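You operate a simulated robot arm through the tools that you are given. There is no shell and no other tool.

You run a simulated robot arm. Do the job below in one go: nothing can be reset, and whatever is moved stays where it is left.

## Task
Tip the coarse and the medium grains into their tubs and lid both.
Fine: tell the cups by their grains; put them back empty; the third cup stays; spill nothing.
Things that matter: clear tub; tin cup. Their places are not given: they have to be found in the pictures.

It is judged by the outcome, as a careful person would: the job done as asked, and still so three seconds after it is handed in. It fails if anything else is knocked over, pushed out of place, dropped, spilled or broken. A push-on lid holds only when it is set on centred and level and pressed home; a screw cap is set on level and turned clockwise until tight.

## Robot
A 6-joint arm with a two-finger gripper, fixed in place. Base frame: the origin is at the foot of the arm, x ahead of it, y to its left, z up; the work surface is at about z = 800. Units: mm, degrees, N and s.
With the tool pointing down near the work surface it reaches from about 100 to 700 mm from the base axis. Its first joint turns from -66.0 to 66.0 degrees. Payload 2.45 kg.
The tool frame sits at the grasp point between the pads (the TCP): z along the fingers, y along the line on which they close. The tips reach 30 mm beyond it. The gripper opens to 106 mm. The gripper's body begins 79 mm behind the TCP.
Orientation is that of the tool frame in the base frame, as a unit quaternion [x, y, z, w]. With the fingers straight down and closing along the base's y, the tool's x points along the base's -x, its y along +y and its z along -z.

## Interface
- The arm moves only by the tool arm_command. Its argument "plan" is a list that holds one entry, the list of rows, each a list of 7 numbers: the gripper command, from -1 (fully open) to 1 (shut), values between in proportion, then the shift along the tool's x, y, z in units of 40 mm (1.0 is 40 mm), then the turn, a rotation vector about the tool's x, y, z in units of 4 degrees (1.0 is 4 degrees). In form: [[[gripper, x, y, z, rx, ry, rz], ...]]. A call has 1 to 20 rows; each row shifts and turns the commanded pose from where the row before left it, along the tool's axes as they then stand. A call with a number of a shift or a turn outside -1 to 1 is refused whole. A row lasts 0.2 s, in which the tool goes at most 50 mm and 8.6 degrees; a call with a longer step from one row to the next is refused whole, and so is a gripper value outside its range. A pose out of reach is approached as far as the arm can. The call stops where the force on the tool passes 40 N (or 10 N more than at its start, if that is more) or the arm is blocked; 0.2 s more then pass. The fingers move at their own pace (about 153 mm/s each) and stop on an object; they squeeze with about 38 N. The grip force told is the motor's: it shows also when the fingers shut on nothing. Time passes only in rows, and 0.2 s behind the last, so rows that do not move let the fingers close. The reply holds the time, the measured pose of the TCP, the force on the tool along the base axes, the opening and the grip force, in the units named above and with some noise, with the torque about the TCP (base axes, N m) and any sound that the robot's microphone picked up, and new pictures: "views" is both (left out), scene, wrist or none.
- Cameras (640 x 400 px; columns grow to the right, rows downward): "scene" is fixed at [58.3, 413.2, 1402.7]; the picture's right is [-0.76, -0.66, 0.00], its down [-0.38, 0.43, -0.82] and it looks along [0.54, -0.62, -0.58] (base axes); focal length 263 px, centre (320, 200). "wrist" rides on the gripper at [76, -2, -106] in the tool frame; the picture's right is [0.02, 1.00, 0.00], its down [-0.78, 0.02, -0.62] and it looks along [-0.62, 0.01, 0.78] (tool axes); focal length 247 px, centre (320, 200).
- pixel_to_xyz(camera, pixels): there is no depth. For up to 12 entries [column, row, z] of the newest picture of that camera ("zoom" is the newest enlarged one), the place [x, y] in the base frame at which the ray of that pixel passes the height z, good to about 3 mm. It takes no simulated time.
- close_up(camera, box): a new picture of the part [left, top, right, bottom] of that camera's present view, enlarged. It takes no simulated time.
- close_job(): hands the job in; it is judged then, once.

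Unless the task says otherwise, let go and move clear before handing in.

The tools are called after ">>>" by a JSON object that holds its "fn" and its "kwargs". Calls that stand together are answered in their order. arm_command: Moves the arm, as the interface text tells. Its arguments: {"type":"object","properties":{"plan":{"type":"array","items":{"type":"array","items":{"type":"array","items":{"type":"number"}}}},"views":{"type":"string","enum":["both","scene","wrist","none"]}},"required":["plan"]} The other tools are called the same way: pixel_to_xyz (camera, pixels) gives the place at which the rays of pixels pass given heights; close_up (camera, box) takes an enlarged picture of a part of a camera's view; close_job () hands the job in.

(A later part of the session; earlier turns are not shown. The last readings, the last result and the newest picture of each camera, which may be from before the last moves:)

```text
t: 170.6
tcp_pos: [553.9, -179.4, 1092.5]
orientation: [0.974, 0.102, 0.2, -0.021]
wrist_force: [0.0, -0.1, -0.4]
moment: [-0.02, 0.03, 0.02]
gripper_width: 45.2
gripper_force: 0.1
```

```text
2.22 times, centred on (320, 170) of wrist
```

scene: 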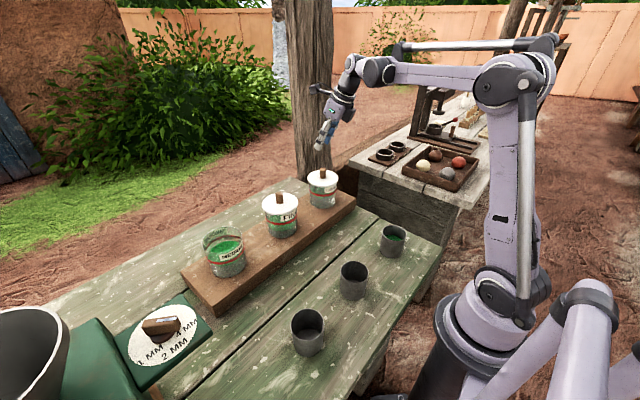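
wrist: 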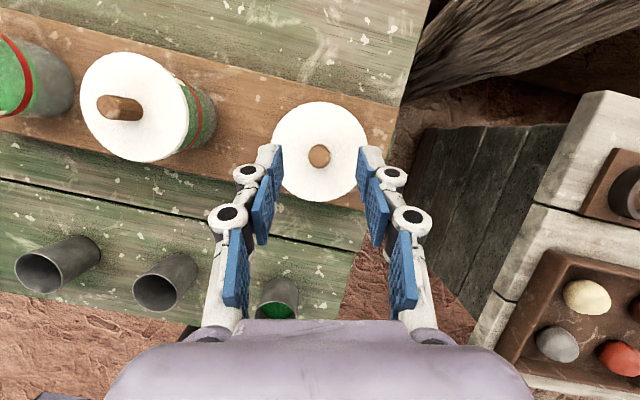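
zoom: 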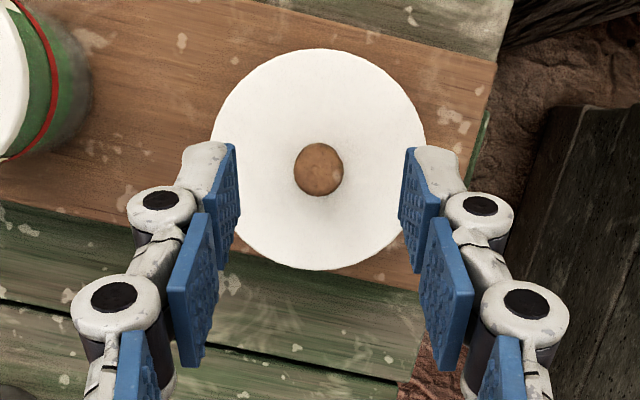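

The lid sits square on the COARSE tub (lid centre u≈306.5, tub ≈308). Now: tool vertical, fingers shut, over the knob at ≈(562,-179).

>>> {"fn": "arm_command", "kwargs": {"plan": [[[0.5, 0, 0, 0, 0, -0.9625, 0], [1, 0, 0, 0, 0, -0.9625, 0], [1, 0, 0, 0, 0, -0.9625, 0], [1, 0, 0, 0, 0, -0.9625, 0], [1, 0, 0, 0, 0, -0.9625, 0], [1, 0, 0, 0, 0, -0.9625, 0], [1, 0.1, 0.019, 0.594, 0, 0, 0], [1, 0.1, 0.019, 0.594, 0, 0, 0], [1, 0, 0, 0, 0, 0, 0]]]}}

>>> {"fn": "close_up", "kwargs": {"camera": "wrist", "box": [220, 100, 420, 280]}}

>>> {"fn": "close_up", "kwargs": {"camera": "scene", "box": [304, 150, 344, 198]}}

```text
t: 172.6
tcp_pos: [561.7, -179.4, 1044.6]
orientation: [0.994, 0.105, 0.001, 0.0]
wrist_force: [0.5, -0.3, -0.8]
moment: [0.0, 0.04, -0.02]
gripper_width: 0.0
gripper_force: 28.6
```

scene: 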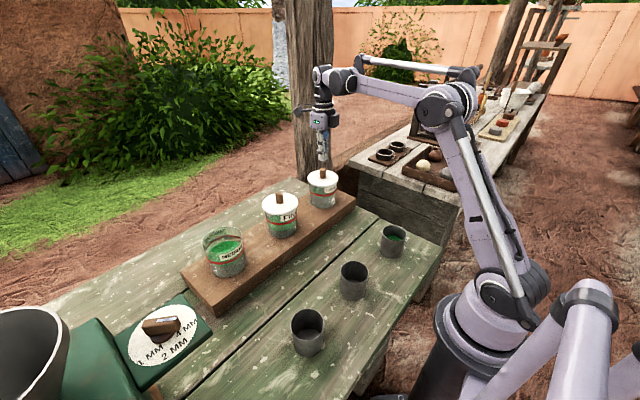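
wrist: 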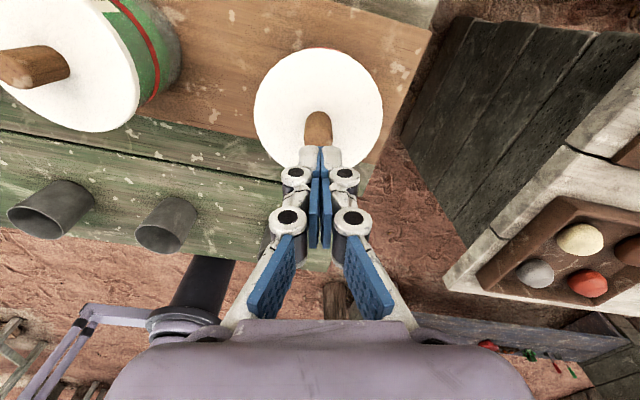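

```text
2.22 times, centred on (320, 190) of wrist
```

zoom: 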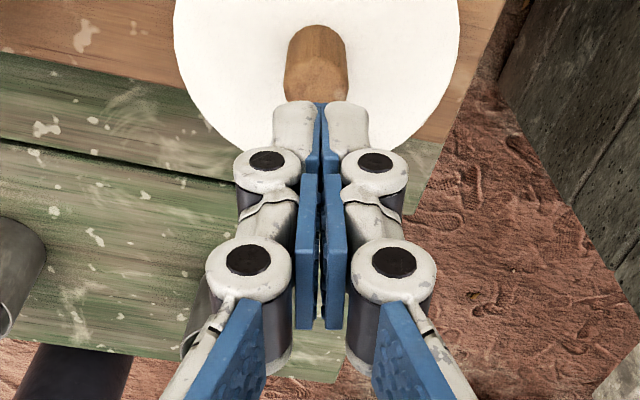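

```text
8.33 times, centred on (324, 174) of scene
```

zoom: 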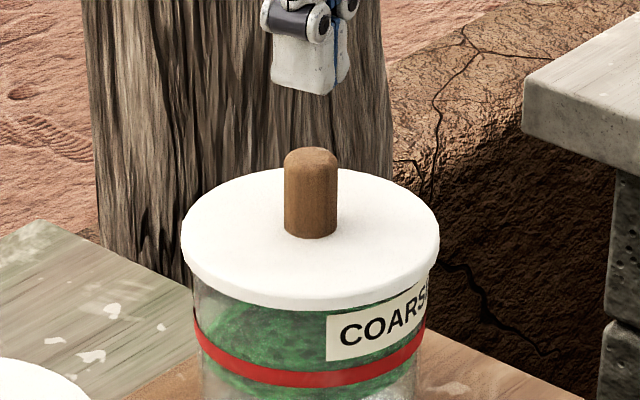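

Fingertips line up over the knob (wrist 318,125). Descending to touch and press.

>>> {"fn": "arm_command", "kwargs": {"plan": [[[1, 0, -0.02, 0.3, 0, 0, 0], [1, 0, 0, 0.3, 0, 0, 0], [1, 0, 0, 0, 0, 0, 0]]]}}

>>> {"fn": "close_up", "kwargs": {"camera": "scene", "box": [304, 150, 344, 198]}}

>>> {"fn": "close_up", "kwargs": {"camera": "wrist", "box": [220, 60, 420, 240]}}

```text
t: 173.4
tcp_pos: [560.8, -179.8, 1020.2]
orientation: [0.995, 0.104, 0.0, 0.001]
wrist_force: [1.1, 0.3, 0.1]
moment: [-0.02, 0.0, 0.01]
gripper_width: 0.0
gripper_force: 28.7
```

scene: 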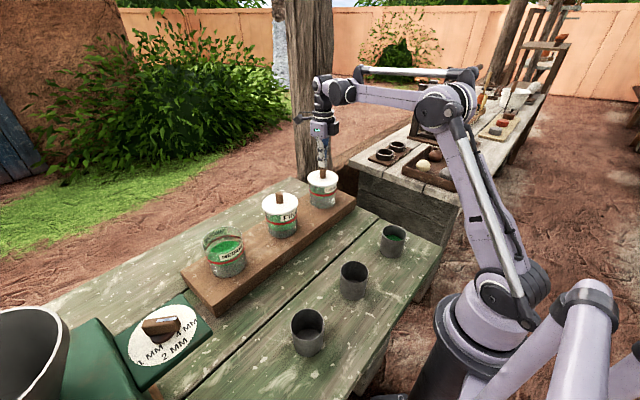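
wrist: 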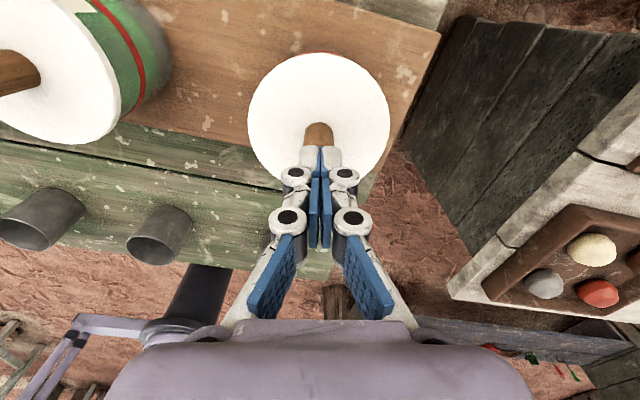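

```text
8.33 times, centred on (324, 174) of scene
```

zoom: 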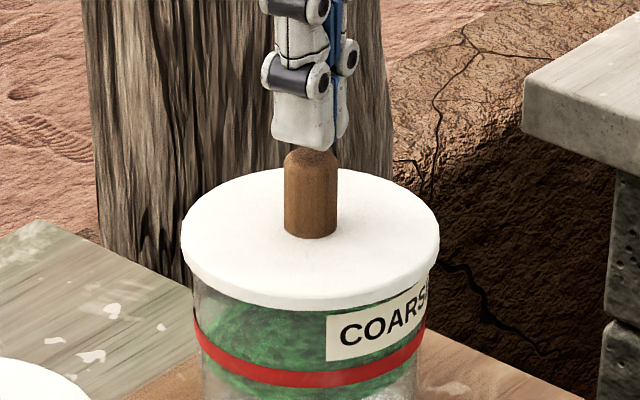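

```text
2.22 times, centred on (320, 150) of wrist
```

zoom: 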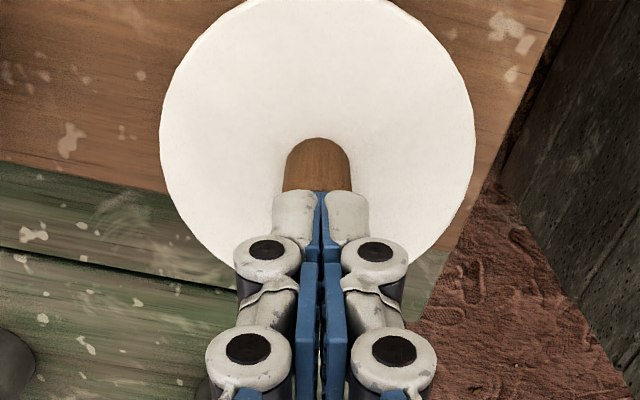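

>>> {"fn": "arm_command", "kwargs": {"plan": [[[1, 0, 0, 0.05, 0, 0, 0], [1, 0, 0, 0.05, 0, 0, 0], [1, 0, 0, 0.025, 0, 0, 0], [1, 0, 0, 0.025, 0, 0, 0], [1, 0, 0, 0.025, 0, 0, 0], [1, 0, 0, 0.025, 0, 0, 0]]], "views": "none"}}

>>> {"fn": "close_up", "kwargs": {"camera": "scene", "box": [304, 150, 344, 198]}}

```text
t: 174.8
tcp_pos: [562.4, -179.4, 1012.6]
orientation: [0.995, 0.105, 0.0, 0.0]
wrist_force: [0.1, -0.5, 0.0]
moment: [-0.01, -0.02, 0.01]
gripper_width: 0.0
gripper_force: 28.5
```

```text
8.33 times, centred on (324, 174) of scene
```

zoom: 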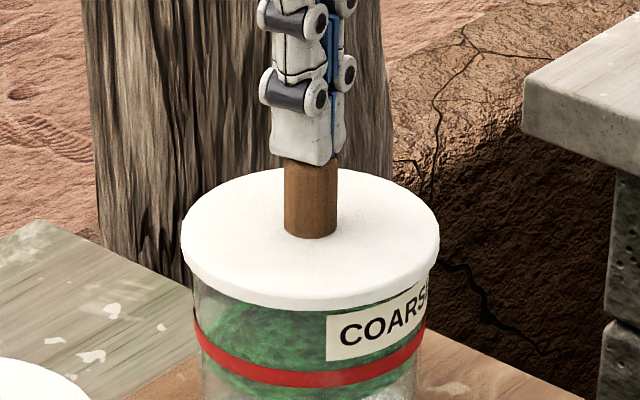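

>>> {"fn": "arm_command", "kwargs": {"plan": [[[1, 0, 0, 0.025, 0, 0, 0], [1, 0, 0, 0.025, 0, 0, 0], [1, 0, 0, 0.025, 0, 0, 0], [1, 0, 0, 0, 0, 0, 0]]], "views": "none"}}

>>> {"fn": "arm_command", "kwargs": {"plan": [[[1, 0, 0, 0.02, 0, 0, 0], [1, 0, 0, 0.02, 0, 0, 0], [1, 0, 0, 0, 0, 0, 0]]], "views": "none"}}

```text
t: 175.7
tcp_pos: [562.5, -180.4, 1011.6]
orientation: [0.995, 0.104, 0.0, 0.001]
wrist_force: [-0.7, 1.4, 9.6]
moment: [0.02, 0.04, -0.01]
gripper_width: 6.0
gripper_force: 28.7
stopped in row 4: the force on the tool passed its limit at 42 N (the readings are from after the stop); the commanded pose is now the measured one
```

```text
t: 176.4
tcp_pos: [562.5, -180.9, 1012.5]
orientation: [0.994, 0.105, 0.001, 0.001]
wrist_force: [-1.8, 0.4, 9.1]
moment: [0.01, 0.05, 0.0]
gripper_width: 6.0
gripper_force: 28.6
stopped in row 3: the force on the tool passed its limit at 42 N (the readings are from after the stop); the commanded pose is now the measured one
```

>>> {"fn": "close_up", "kwargs": {"camera": "scene", "box": [304, 162, 344, 198]}}

>>> {"fn": "close_up", "kwargs": {"camera": "scene", "box": [262, 186, 302, 222]}}

```text
11.11 times, centred on (324, 180) of scene
```

zoom: 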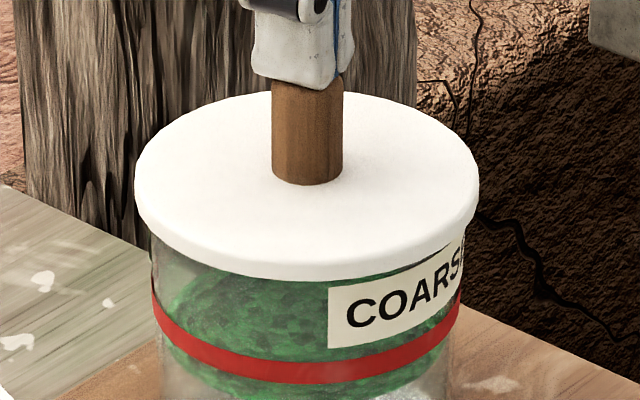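

```text
11.11 times, centred on (282, 204) of scene
```

zoom: 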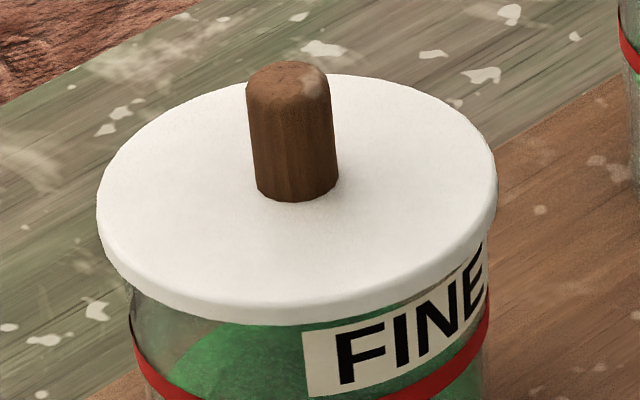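

>>> {"fn": "close_up", "kwargs": {"camera": "scene", "box": [312, 182, 338, 198]}}

>>> {"fn": "close_up", "kwargs": {"camera": "scene", "box": [270, 208, 300, 226]}}

```text
16.00 times, centred on (325, 190) of scene
```

zoom: 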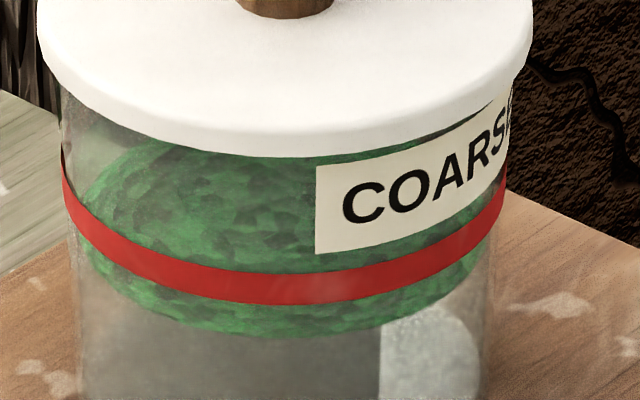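

```text
16.00 times, centred on (285, 217) of scene
```

zoom: 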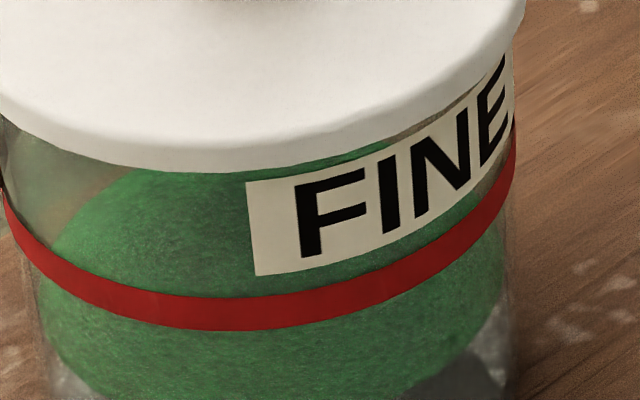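

Lid-to-band distance now matches the FINE tub's (116×1.065≈123 vs 123 px), so it is seated; force peaked at 42 N. I open the fingers (slightly wedged at the knob's dome) and rise.

>>> {"fn": "arm_command", "kwargs": {"plan": [[[0.8, 0, 0, 0, 0, 0, 0], [0.4, 0, 0, 0, 0, 0, 0], [0.15, 0, 0, 0, 0, 0, 0], [0.15, 0, 0, -0.25, 0, 0, 0], [0.15, 0, 0, -0.5, 0, 0, 0], [0.15, 0, 0, -1, 0, 0, 0], [0.15, 0, 0, 0, 0, 0, 0]]]}}

>>> {"fn": "close_up", "kwargs": {"camera": "scene", "box": [296, 156, 350, 214]}}

```text
t: 178.0
tcp_pos: [563.4, -179.4, 1083.1]
orientation: [0.995, 0.104, 0.001, 0.002]
wrist_force: [0.2, -0.8, -0.4]
moment: [-0.01, 0.0, -0.01]
gripper_width: 45.0
gripper_force: 0.1
```

scene: 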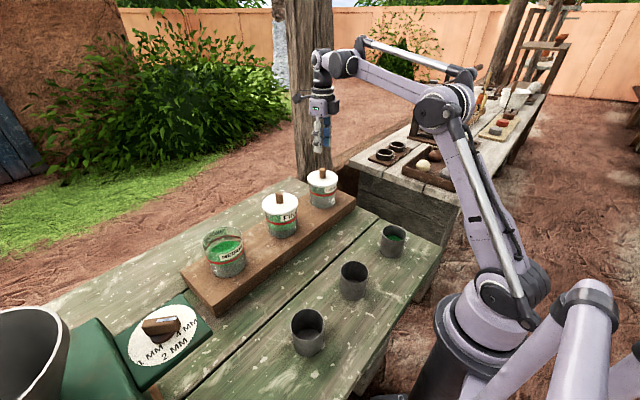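
wrist: 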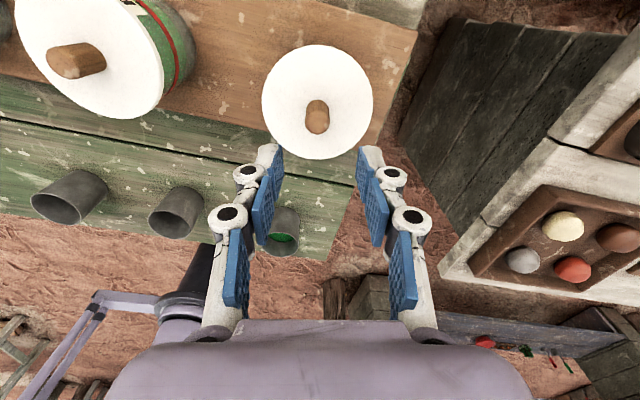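

```text
6.90 times, centred on (323, 185) of scene
```

zoom: 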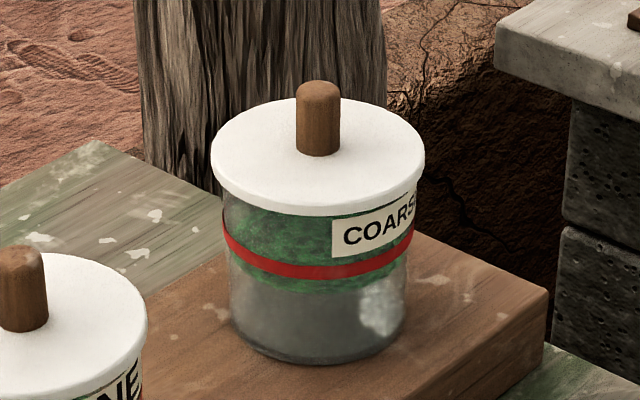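

COARSE is lidded and undisturbed. Now for lid 2 at ≈(589,551): it needs a sideways reach (≈48° tilt pointing +y). I move to the free middle and reorient.

>>> {"fn": "arm_command", "kwargs": {"plan": [[[0.15, -0.11, -0.5, 0, 0, 0, 0], [0.15, -0.2125, -1, 0, 0, 0, 0], [0.15, -0.2125, -1, 0, 0, 0, 0], [0.15, -0.2125, -1, 0, 0, 0, 0], [0.15, -0.2125, -1, 0, 0, 0, 0], [0.15, -0.2125, -1, 0, 0, 0, 0], [0.15, -0.2125, -1, 0, 0, 0, 0], [0.15, -0.2125, -1, 0, 0, 0, 0], [0.15, -0.11, -0.5, 0, 0, 0, 0], [0.15, 0, 0, 0, 0, 0, -1], [0.15, 0, 0, 0, 0, 0, -1], [0.15, 0, 0, 0, 0, 0, -1], [0.15, 0, 0, 0, 0, 0, -1], [0.15, 0, 0, 0, 0, 0, -1], [0.15, 0, 0, 0, 0, 0, -1], [0.15, 0, 0, 0, 0, 0, -1], [0.15, 0, 0, 0, 0, 0, -1], [0.15, 0, 0, 0, 0, 0, -1], [0.15, 0, 0, 0, 0, 0, -1]]], "views": "none"}}

>>> {"fn": "arm_command", "kwargs": {"plan": [[[0.15, 0, 0, 0, 0, 0, -1], [0.15, 0, 0, 0, 0, 0, -1], [0.15, 0, 0, 0, 0, 0, -1], [0.15, 0, 0, 0, 0, 0, -1], [0.15, 0, 0, 0, 0, 0, -1], [0.15, 0, 0, 0, 0, 0, -1], [0.15, 0, 0, 0, 0, 0, -1], [0.15, 0, 0, 0, 0, 0, -1], [0.15, 0, 0, 0, 0, 0, -1], [0.15, 0, 0, 0, 0, 0, -0.6], [0.15, 0, 0, 0, 0, 1, 0], [0.15, 0, 0, 0, 0, 1, 0], [0.15, 0, 0, 0, 0, 1, 0], [0.15, 0, 0, 0, 0, 1, 0], [0.15, 0, 0, 0, 0, 1, 0], [0.15, 0, 0, 0, 0, 1, 0], [0.15, 0, 0, 0, 0, 1, 0], [0.15, 0, 0, 0, 0, 1, 0], [0.15, 0, 0, 0, 0, 1, 0], [0.15, 0, 0, 0, 0, 1, 0]]]}}

```text
t: 182.0
tcp_pos: [439.9, 39.9, 1081.0]
orientation: [0.899, 0.439, 0.0, 0.002]
wrist_force: [-0.2, 0.5, -0.6]
moment: [0.0, -0.01, 0.01]
gripper_width: 44.7
gripper_force: 0.1
out of reach, approached as far as the arm can: row 7, 8, 9
```

```text
t: 186.2
tcp_pos: [439.9, 40.1, 1081.5]
orientation: [0.661, 0.668, 0.241, -0.242]
wrist_force: [-0.2, 0.0, 0.0]
moment: [-0.04, -0.01, 0.02]
gripper_width: 45.2
gripper_force: 0.2
```

scene: 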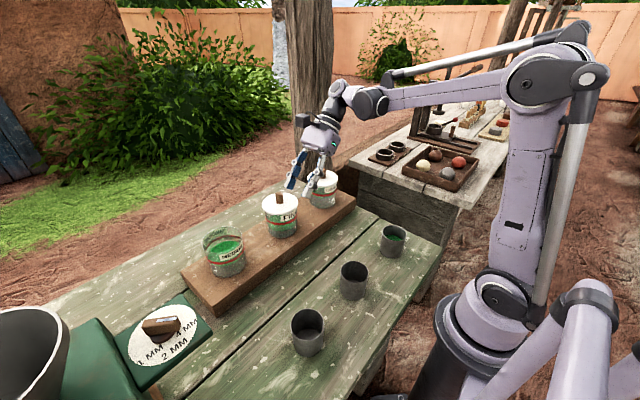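
wrist: 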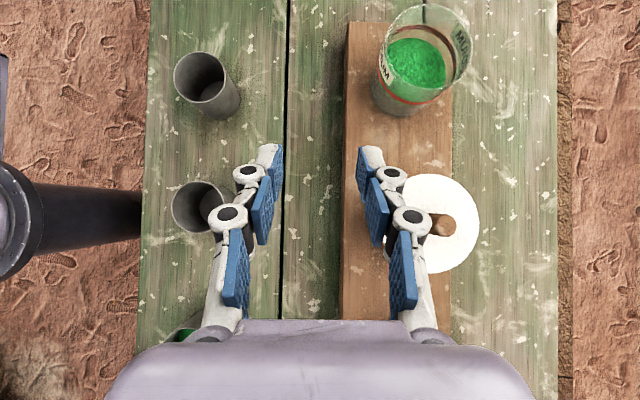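

>>> {"fn": "close_up", "kwargs": {"camera": "wrist", "box": [350, 0, 510, 130]}}

>>> {"fn": "close_up", "kwargs": {"camera": "scene", "box": [196, 220, 252, 280]}}

```text
3.08 times, centred on (430, 65) of wrist
```

zoom: 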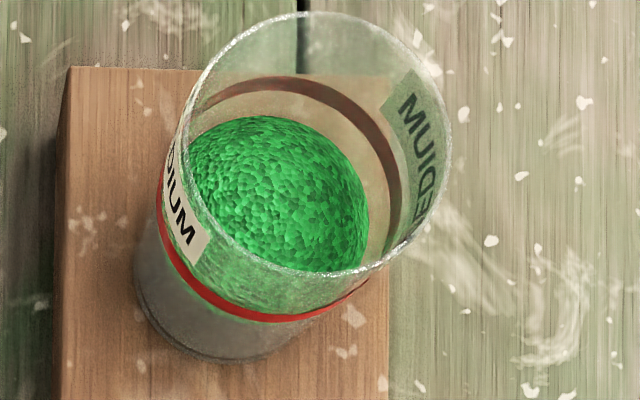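

```text
6.67 times, centred on (224, 250) of scene
```

zoom: 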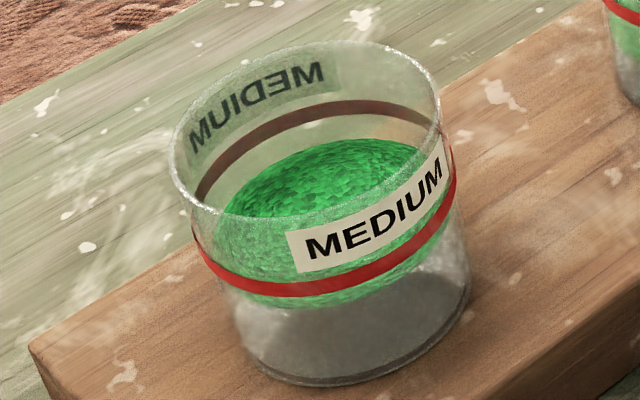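

>>> {"fn": "arm_command", "kwargs": {"plan": [[[0.15, 0, 0, 0, 0, 1, 0], [0.15, 0, 0, 0, 0, 1, 0], [0.15, 0.19, 0.142, 0.463, 0, 0, 0], [0.15, 0.38, 0.284, 0.926, 0, 0, 0], [0.15, 0.38, 0.284, 0.926, 0, 0, 0], [0.15, 0.38, 0.284, 0.926, 0, 0, 0], [0.15, 0.38, 0.284, 0.926, 0, 0, 0], [0.15, 0.38, 0.284, 0.926, 0, 0, 0], [0.15, 0.38, 0.284, 0.926, 0, 0, 0], [0.15, 0.38, 0.284, 0.926, 0, 0, 0], [0.15, 0.38, 0.284, 0.926, 0, 0, 0], [0.15, 0.19, 0.142, 0.463, 0, 0, 0], [0.15, 0, 0, 0, 0, 0, 0]]]}}

```text
t: 189.0
tcp_pos: [540.2, 382.0, 959.5]
orientation: [0.644, 0.649, 0.287, -0.287]
wrist_force: [-0.6, 0.2, -0.2]
moment: [0.0, 0.01, 0.02]
gripper_width: 44.9
gripper_force: 0.1
```

scene: 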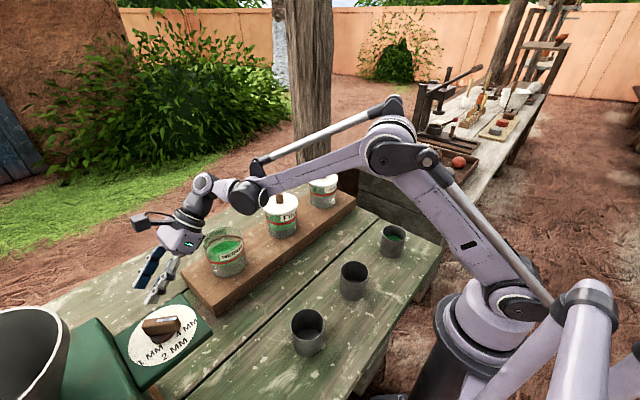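
wrist: 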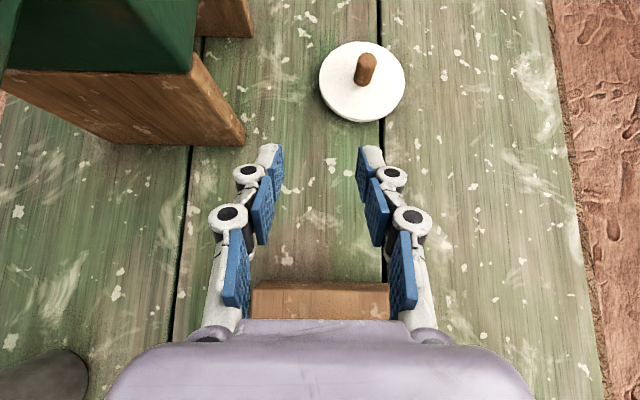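

>>> {"fn": "close_up", "kwargs": {"camera": "wrist", "box": [300, 20, 430, 140]}}

>>> {"fn": "pixel_to_xyz", "kwargs": {"camera": "wrist", "pixels": [[362, 82, 805], [319, 85, 805], [405, 80, 805], [357, 42, 805], [367, 122, 805], [364, 84, 805], [367, 61, 840]]}}

```text
3.33 times, centred on (365, 80) of wrist
```

zoom: 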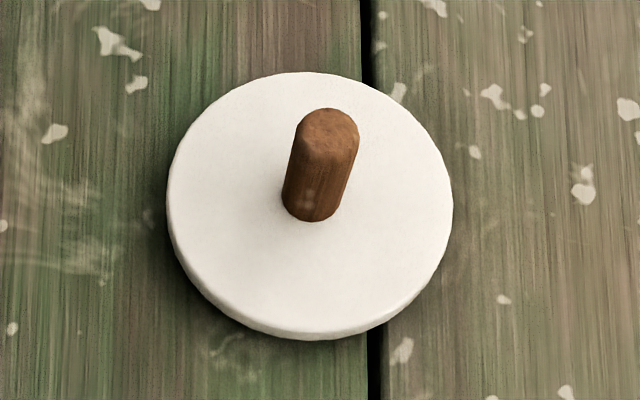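

```text
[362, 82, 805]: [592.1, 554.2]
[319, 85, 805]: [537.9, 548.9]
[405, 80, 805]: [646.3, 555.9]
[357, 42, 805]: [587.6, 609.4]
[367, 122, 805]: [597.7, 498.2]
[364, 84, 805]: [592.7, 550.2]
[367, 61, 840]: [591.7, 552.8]
```

Lid 2's centre is ≈(591,552). Moving to just above its knob.

>>> {"fn": "arm_command", "kwargs": {"plan": [[[0.15, 0.26, 0.2575, 0.808, 0, 0, 0], [0.15, 0.26, 0.2575, 0.808, 0, 0, 0], [0.15, 0.26, 0.2575, 0.808, 0, 0, 0], [0.15, 0.26, 0.2575, 0.808, 0, 0, 0], [0.15, 0.26, 0.2575, 0.808, 0, 0, 0], [0.15, 0, 0, 0, 0, 0, 0]]]}}

>>> {"fn": "close_up", "kwargs": {"camera": "wrist", "box": [230, 80, 420, 250]}}

>>> {"fn": "close_up", "kwargs": {"camera": "scene", "box": [60, 170, 260, 330]}}

```text
t: 190.4
tcp_pos: [591.0, 533.9, 891.1]
orientation: [0.644, 0.649, 0.287, -0.287]
wrist_force: [-0.3, 0.2, 0.1]
moment: [0.02, 0.0, 0.0]
gripper_width: 44.9
gripper_force: 0.0
```

scene: 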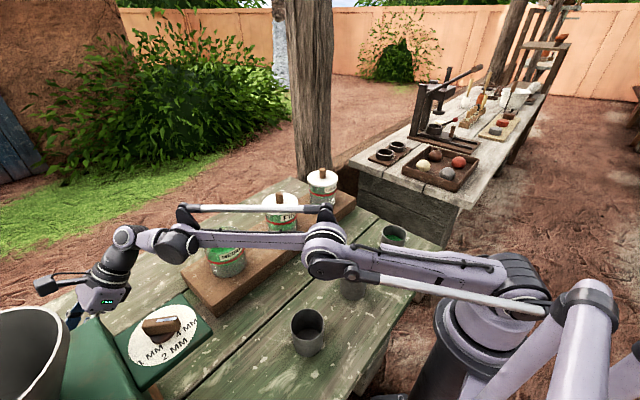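
wrist: 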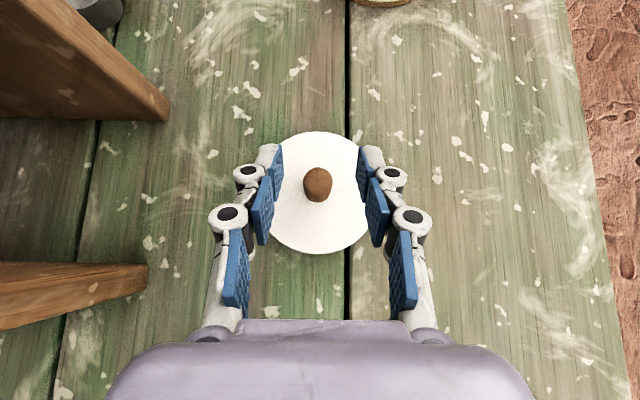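

```text
2.35 times, centred on (325, 165) of wrist
```

zoom: 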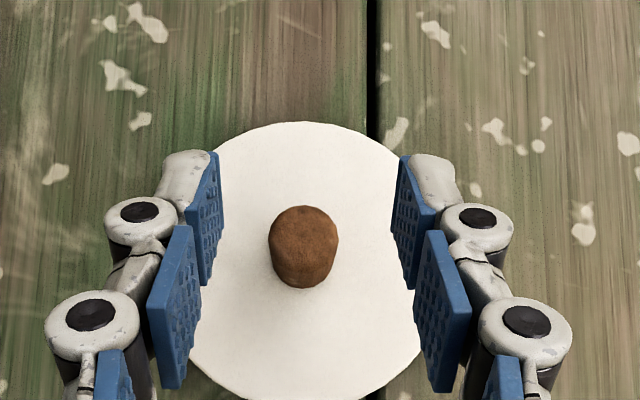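

```text
2.50 times, centred on (160, 250) of scene
```

zoom: 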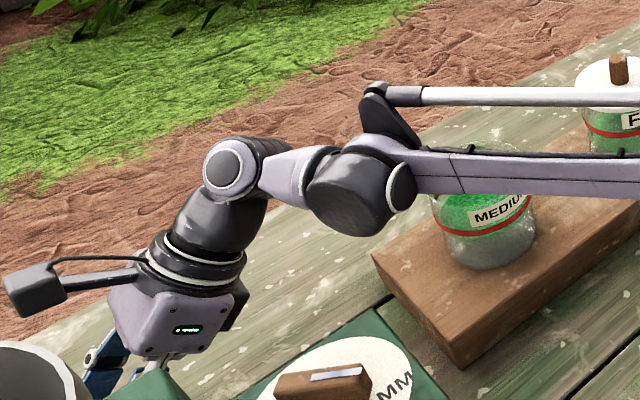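

>>> {"fn": "pixel_to_xyz", "kwargs": {"camera": "wrist", "pixels": [[318.5, 178, 841], [318.5, 178, 841], [318, 180, 841], [318, 180, 841], [320, 191, 805], [275, 190, 805], [361, 190, 805], [318, 131, 805], [320, 253, 805]]}}

```text
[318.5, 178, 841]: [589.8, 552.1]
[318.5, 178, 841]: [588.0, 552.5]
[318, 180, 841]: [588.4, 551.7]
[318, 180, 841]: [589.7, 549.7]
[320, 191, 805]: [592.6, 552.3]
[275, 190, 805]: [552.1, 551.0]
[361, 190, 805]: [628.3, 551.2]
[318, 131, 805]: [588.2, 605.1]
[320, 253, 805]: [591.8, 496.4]
```

>>> {"fn": "arm_command", "kwargs": {"plan": [[[0.15, -0.2925, -0.01, 0.293, 0, 0, 0], [0.15, -0.2925, -0.01, 0.293, 0, 0, 0], [0.15, -0.2925, -0.01, 0.293, 0, 0, 0], [0.15, 0, 0, 0, 0, 0, 0]]]}}

>>> {"fn": "close_up", "kwargs": {"camera": "wrist", "box": [230, 80, 420, 250]}}

>>> {"fn": "close_up", "kwargs": {"camera": "scene", "box": [60, 190, 260, 330]}}

```text
t: 191.4
tcp_pos: [582.4, 531.8, 842.7]
orientation: [0.643, 0.649, 0.287, -0.287]
wrist_force: [-0.1, 0.1, 0.2]
moment: [0.0, -0.05, -0.04]
gripper_width: 45.0
gripper_force: 0.1
out of reach, approached as far as the arm can: row 2, 3
```

scene: 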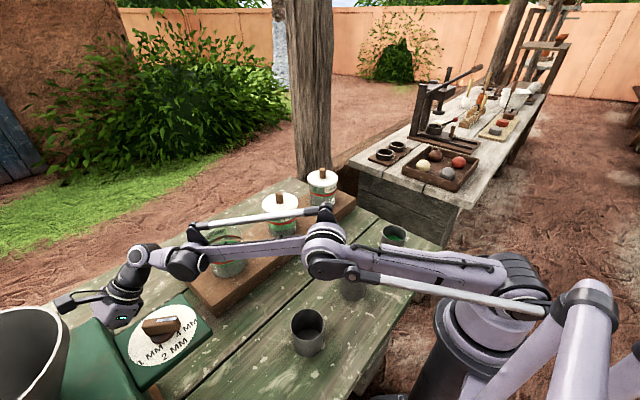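
wrist: 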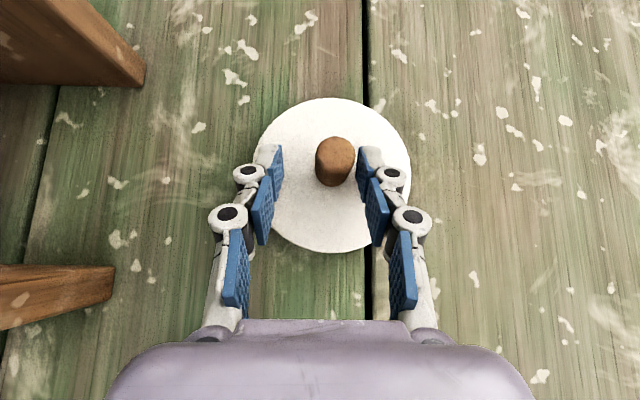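

```text
2.35 times, centred on (325, 165) of wrist
```

zoom: 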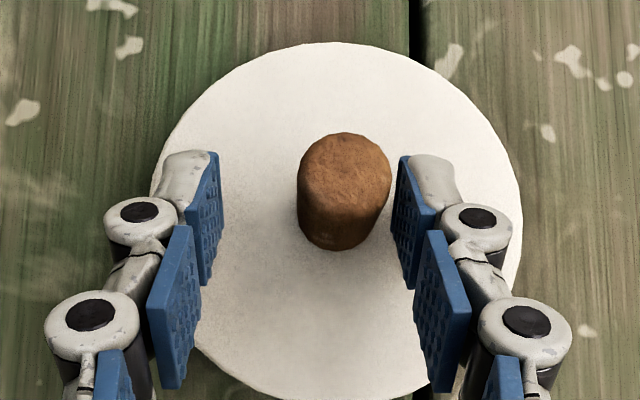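

```text
2.86 times, centred on (160, 260) of scene
```

zoom: 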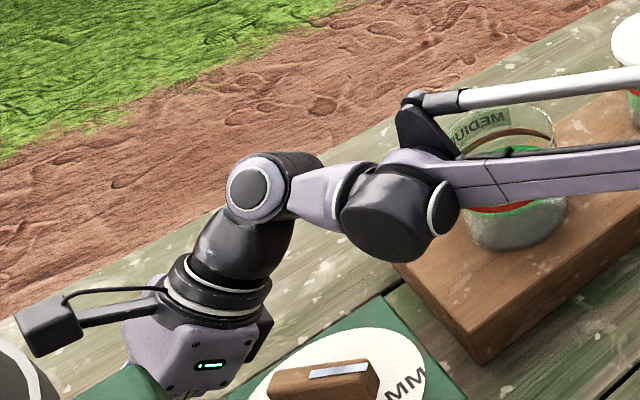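

The reach ran out ~8 mm short (TCP 582,532), leaving the knob near the right pad. I go up, turn to yaw 85°/tilt 51° (which brings the wrist ~20 mm closer), and come down again.

>>> {"fn": "arm_command", "kwargs": {"plan": [[[0.15, 0.232, 0, -0.21, 0, 0, 0], [0.15, 0.464, 0, -0.42, 0, 0, 0], [0.15, 0.232, 0, -0.21, 0, 0, 0], [0.15, 0, 0, 0, -0.5, 0, 0.4535], [0.15, 0, 0, 0, -0.5, 0, 0.4535], [0.15, 0, 0, 0, 0, 0.75, 0], [0.15, 0.03, 0.1325, 0.12, 0, 0, 0], [0.15, 0, 0, 0, 0, 0, 0]]]}}

>>> {"fn": "close_up", "kwargs": {"camera": "wrist", "box": [230, 80, 420, 250]}}

```text
t: 193.2
tcp_pos: [587.8, 536.3, 892.8]
orientation: [0.666, 0.61, 0.318, -0.289]
wrist_force: [-0.3, 0.4, 0.5]
moment: [0.04, 0.0, 0.01]
gripper_width: 44.9
gripper_force: 0.1
```

scene: 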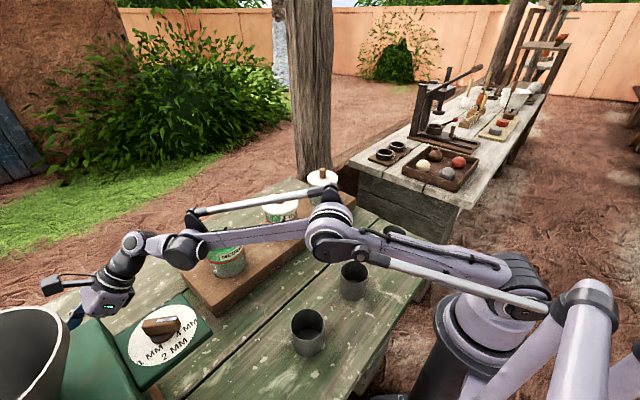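
wrist: 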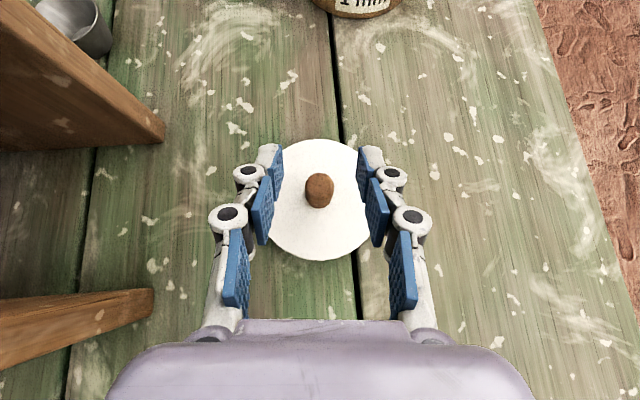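

```text
2.35 times, centred on (325, 165) of wrist
```

zoom: 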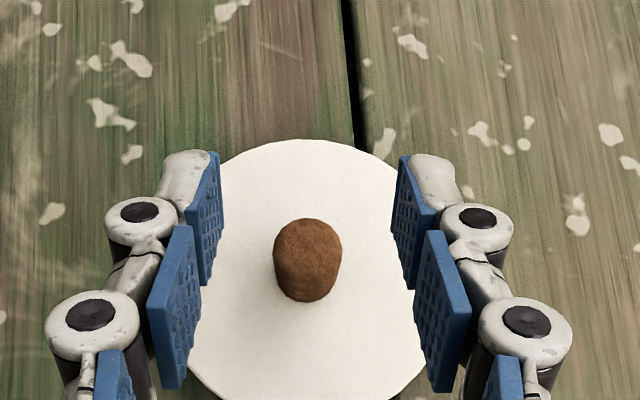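

>>> {"fn": "arm_command", "kwargs": {"plan": [[[0.15, -0.34, 0.003, 0.272, 0, 0, 0], [0.15, -0.34, 0.003, 0.272, 0, 0, 0], [0.15, -0.34, 0.003, 0.272, 0, 0, 0], [0.15, 0, 0, 0, 0, 0, 0]]]}}

>>> {"fn": "close_up", "kwargs": {"camera": "wrist", "box": [230, 80, 420, 250]}}

```text
t: 194.2
tcp_pos: [588.0, 535.8, 840.2]
orientation: [0.665, 0.609, 0.32, -0.291]
wrist_force: [0.3, -0.4, 23.6]
moment: [0.36, 0.13, 0.04]
gripper_width: 45.7
gripper_force: 0.3
```

scene: 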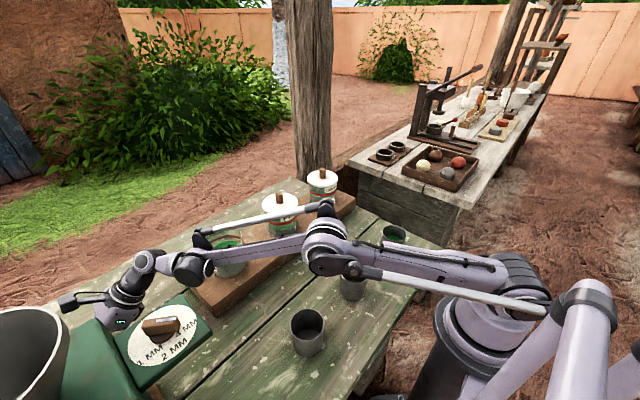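
wrist: 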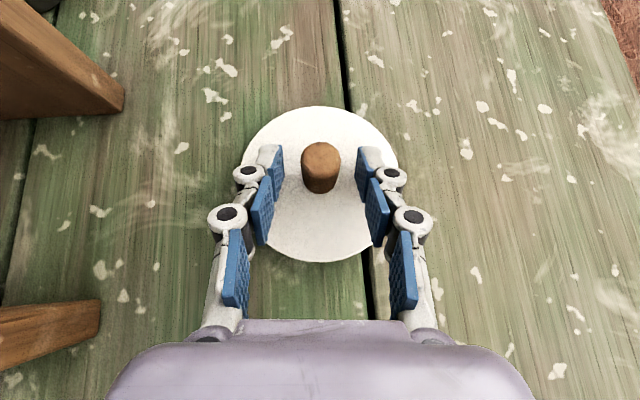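

```text
2.35 times, centred on (325, 165) of wrist
```

zoom: 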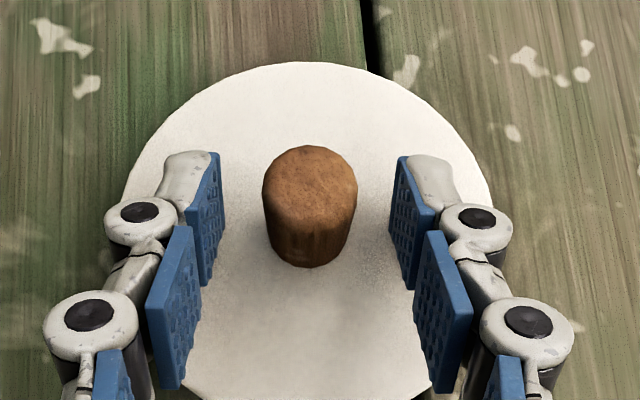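

Fingertips touch the lid plate (23.6 N), so I raise 3 mm and close on the knob.

>>> {"fn": "arm_command", "kwargs": {"plan": [[[0.15, 0.062, 0, -0.05, 0, 0, 0], [0.3, 0, 0, 0, 0, 0, 0], [0.45, 0, 0, 0, 0, 0, 0], [0.55, 0, 0, 0, 0, 0, 0], [0.65, 0, 0, 0, 0, 0, 0], [0.9, 0, 0, 0, 0, 0, 0], [0.9, 0, 0, 0, 0, 0, 0]]]}}

>>> {"fn": "close_up", "kwargs": {"camera": "wrist", "box": [230, 80, 420, 250]}}

```text
t: 195.8
tcp_pos: [588.1, 534.5, 842.6]
orientation: [0.665, 0.61, 0.319, -0.29]
wrist_force: [5.1, 1.5, 13.1]
moment: [0.41, -0.1, -0.05]
gripper_width: 19.9
gripper_force: 37.7
```

scene: 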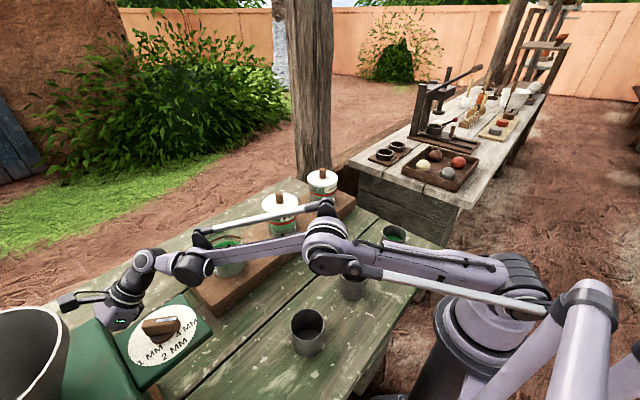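
wrist: 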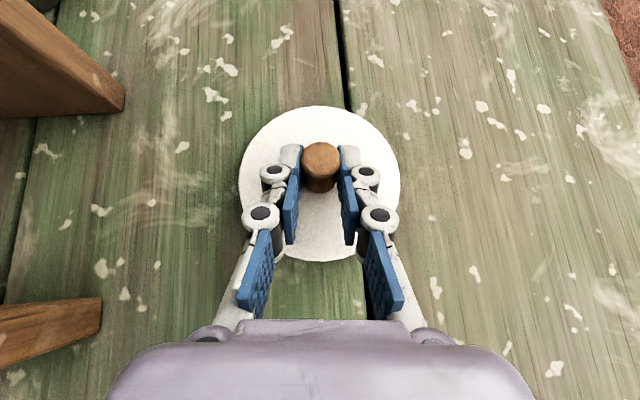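

```text
2.35 times, centred on (325, 165) of wrist
```

zoom: 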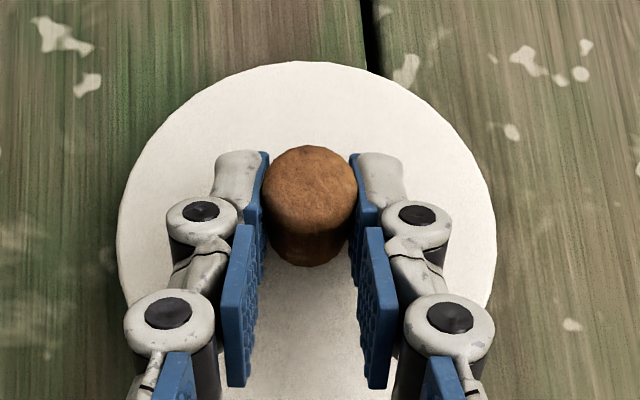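

>>> {"fn": "arm_command", "kwargs": {"plan": [[[0.9, 0.1, 0, -0.08, 0, 0, 0], [0.9, 0.2, 0, -0.16, 0, 0, 0], [0.9, 0.35, 0, -0.285, 0, 0, 0], [0.9, 0.35, 0, -0.285, 0, 0, 0], [0.9, 0, 0, 0, 0, 0, 0]]]}}

>>> {"fn": "close_up", "kwargs": {"camera": "wrist", "box": [230, 80, 420, 280]}}

```text
t: 197.0
tcp_pos: [586.4, 536.3, 895.3]
orientation: [0.665, 0.611, 0.317, -0.29]
wrist_force: [-0.1, -0.4, 0.8]
moment: [0.01, 0.0, -0.03]
gripper_width: 19.9
gripper_force: 38.7
```

scene: 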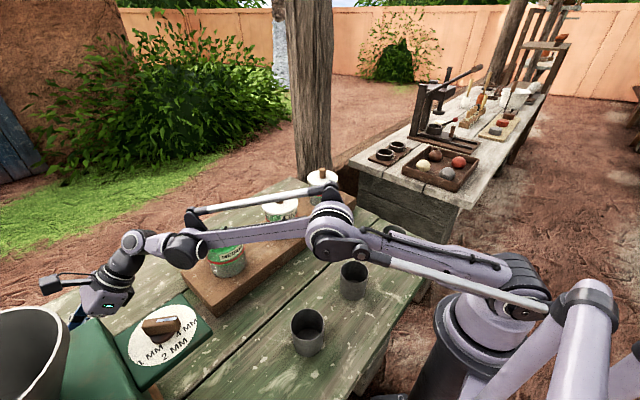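
wrist: 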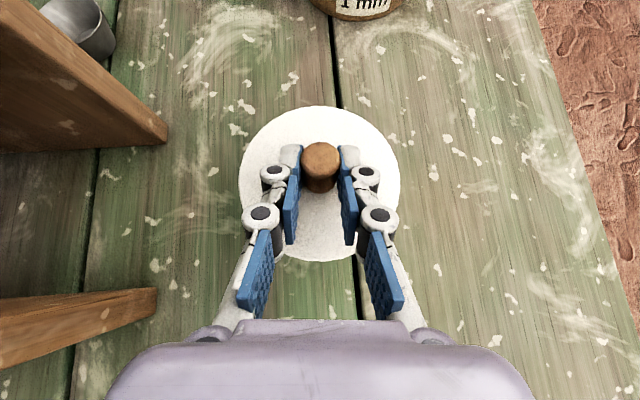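

```text
2.00 times, centred on (325, 180) of wrist
```

zoom: 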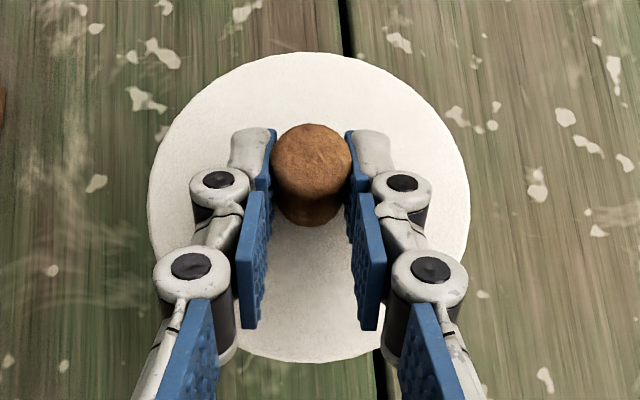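

Lid 2 is lifted and level. Carrying it toward the MEDIUM tub, rising on the way.

>>> {"fn": "arm_command", "kwargs": {"plan": [[[0.9, -0.088, -0.004, -0.486, 0, 0, 0], [0.9, -0.175, -0.007, -0.972, 0, 0, 0], [0.9, -0.175, -0.007, -0.972, 0, 0, 0], [0.9, -0.175, -0.007, -0.972, 0, 0, 0], [0.9, -0.175, -0.007, -0.972, 0, 0, 0], [0.9, -0.175, -0.007, -0.972, 0, 0, 0], [0.9, -0.088, -0.004, -0.486, 0, 0, 0], [0.9, -0.2625, 0.014, -0.3225, 0, 0, 0], [0.9, -0.525, 0.027, -0.645, 0, 0, 0], [0.9, -0.525, 0.027, -0.645, 0, 0, 0], [0.9, -0.525, 0.027, -0.645, 0, 0, 0], [0.9, -0.2625, 0.014, -0.3225, 0, 0, 0], [0.9, 0, 0, 0, 0, 0, 0]]]}}

>>> {"fn": "close_up", "kwargs": {"camera": "scene", "box": [190, 200, 260, 280]}}

```text
t: 199.8
tcp_pos: [563.3, 195.3, 1008.8]
orientation: [0.664, 0.611, 0.318, -0.291]
wrist_force: [-0.4, -0.5, -0.5]
moment: [0.0, 0.0, -0.01]
gripper_width: 20.0
gripper_force: 38.2
```

scene: 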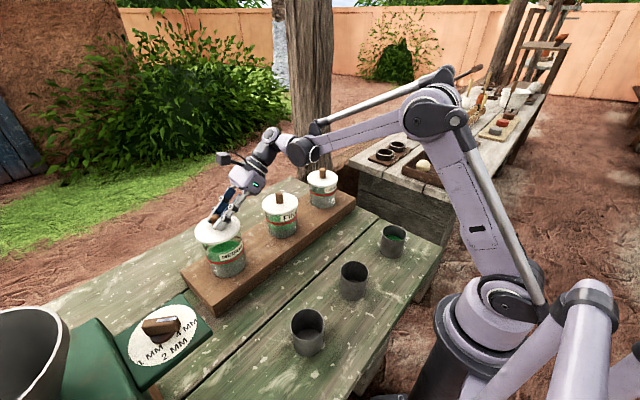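
wrist: 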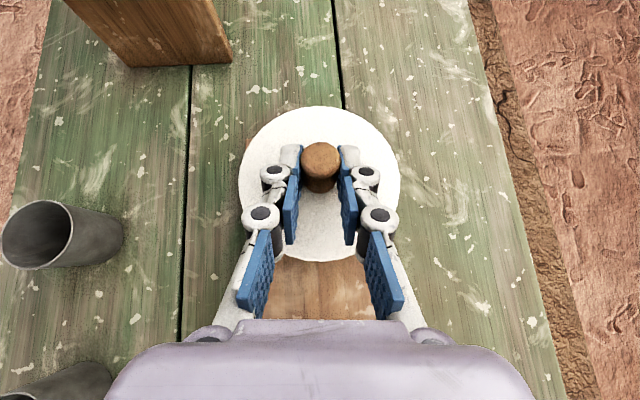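

```text
5.00 times, centred on (225, 240) of scene
```

zoom: 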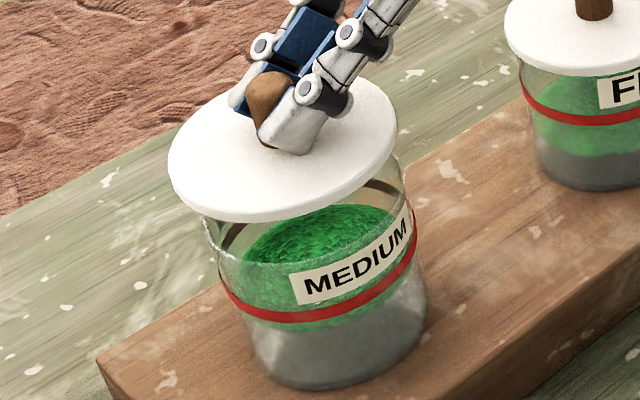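

Lid projects where kinematics says (col 217.5, row 228.7), so the scene model is trusted: the MEDIUM rim centre (col 221.7,row 239.7) gives ≈(561,211). I shift (-3.8,-0.9) mm and lower to just above the rim.

>>> {"fn": "arm_command", "kwargs": {"plan": [[[0.9, 0, -0.0925, 0, 0, 0, 0], [0.9, -0.19, 0, 0.135, 0, 0, 0], [0.9, -0.19, 0, 0.135, 0, 0, 0], [0.9, 0, 0, 0, 0, 0, 0]]], "views": "scene"}}

>>> {"fn": "close_up", "kwargs": {"camera": "scene", "box": [196, 212, 250, 262]}}

```text
t: 200.8
tcp_pos: [557.3, 194.5, 989.0]
orientation: [0.665, 0.611, 0.317, -0.289]
wrist_force: [0.5, -0.3, -0.6]
moment: [0.01, 0.04, 0.0]
gripper_width: 19.8
gripper_force: 38.5
```

scene: 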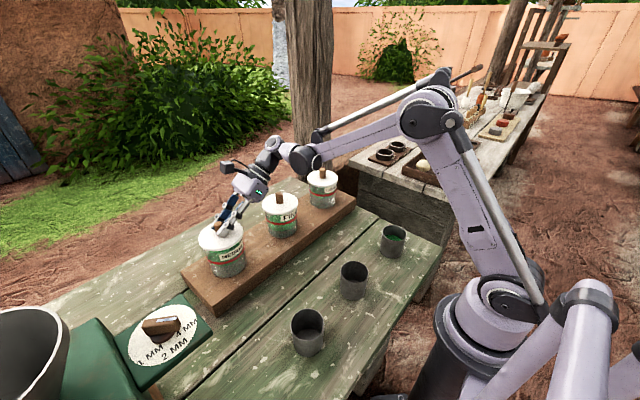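

```text
8.00 times, centred on (223, 237) of scene
```

zoom: 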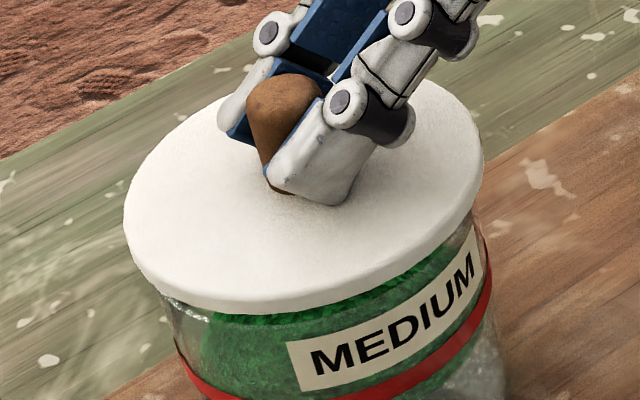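

>>> {"fn": "arm_command", "kwargs": {"plan": [[[0.9, 0.003, 0.05, 0.0035, 0, 0, 0], [0.9, 0, 0, 0, 0, 0, 0], [0.9, 0, 0, 0, 0, 0, 0]]], "views": "none"}}

>>> {"fn": "arm_command", "kwargs": {"plan": [[[0.9, -0.0194, 0, 0.0158, 0, 0, 0], [0.9, -0.0194, 0, 0.0158, 0, 0, 0], [0.9, 0, 0, 0, 0, 0, 0]]], "views": "none"}}

>>> {"fn": "close_up", "kwargs": {"camera": "scene", "box": [196, 212, 250, 262]}}

```text
t: 201.6
tcp_pos: [558.8, 194.0, 988.8]
orientation: [0.665, 0.61, 0.317, -0.29]
wrist_force: [0.4, 0.9, 0.4]
moment: [-0.01, -0.01, 0.0]
gripper_width: 19.8
gripper_force: 37.4
```

```text
t: 202.4
tcp_pos: [558.9, 195.0, 986.2]
orientation: [0.666, 0.611, 0.317, -0.289]
wrist_force: [-0.1, 0.4, -0.3]
moment: [0.0, -0.02, -0.02]
gripper_width: 19.7
gripper_force: 37.6
```

```text
8.00 times, centred on (223, 237) of scene
```

zoom: 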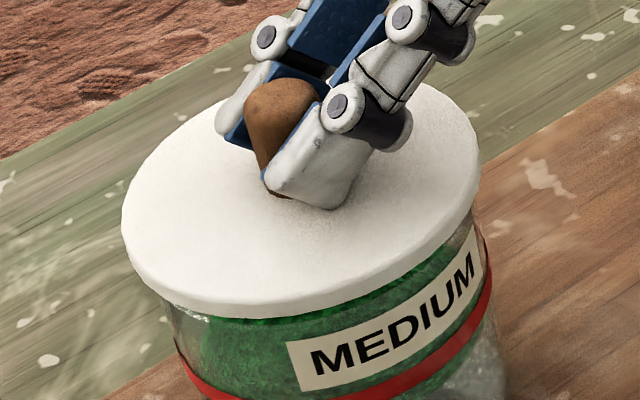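

Aligned: lid centre u≈301, v≈192 vs expected 300.5/191.8. Lowering in 1 mm steps with force checks.

>>> {"fn": "arm_command", "kwargs": {"plan": [[[0.9, -0.0194, 0, 0.0158, 0, 0, 0], [0.9, 0, 0, 0, 0, 0, 0]]], "views": "none"}}

>>> {"fn": "arm_command", "kwargs": {"plan": [[[0.9, -0.0194, 0, 0.0158, 0, 0, 0], [0.9, 0, 0, 0, 0, 0, 0]]], "views": "none"}}

>>> {"fn": "arm_command", "kwargs": {"plan": [[[0.9, -0.0194, 0, 0.0158, 0, 0, 0], [0.9, 0, 0, 0, 0, 0, 0]]], "views": "none"}}

```text
t: 203.0
tcp_pos: [558.8, 194.4, 986.8]
orientation: [0.665, 0.611, 0.317, -0.29]
wrist_force: [-0.1, -0.8, -0.2]
moment: [-0.03, 0.01, 0.01]
gripper_width: 19.6
gripper_force: 37.5
```

```text
t: 203.6
tcp_pos: [559.6, 195.1, 985.6]
orientation: [0.665, 0.61, 0.318, -0.289]
wrist_force: [-1.3, 0.5, -0.1]
moment: [0.0, -0.01, -0.01]
gripper_width: 19.7
gripper_force: 37.8
```

```text
t: 204.2
tcp_pos: [559.7, 195.1, 984.0]
orientation: [0.665, 0.611, 0.318, -0.29]
wrist_force: [0.1, 0.3, -0.9]
moment: [-0.02, -0.01, -0.03]
gripper_width: 19.9
gripper_force: 38.5
```

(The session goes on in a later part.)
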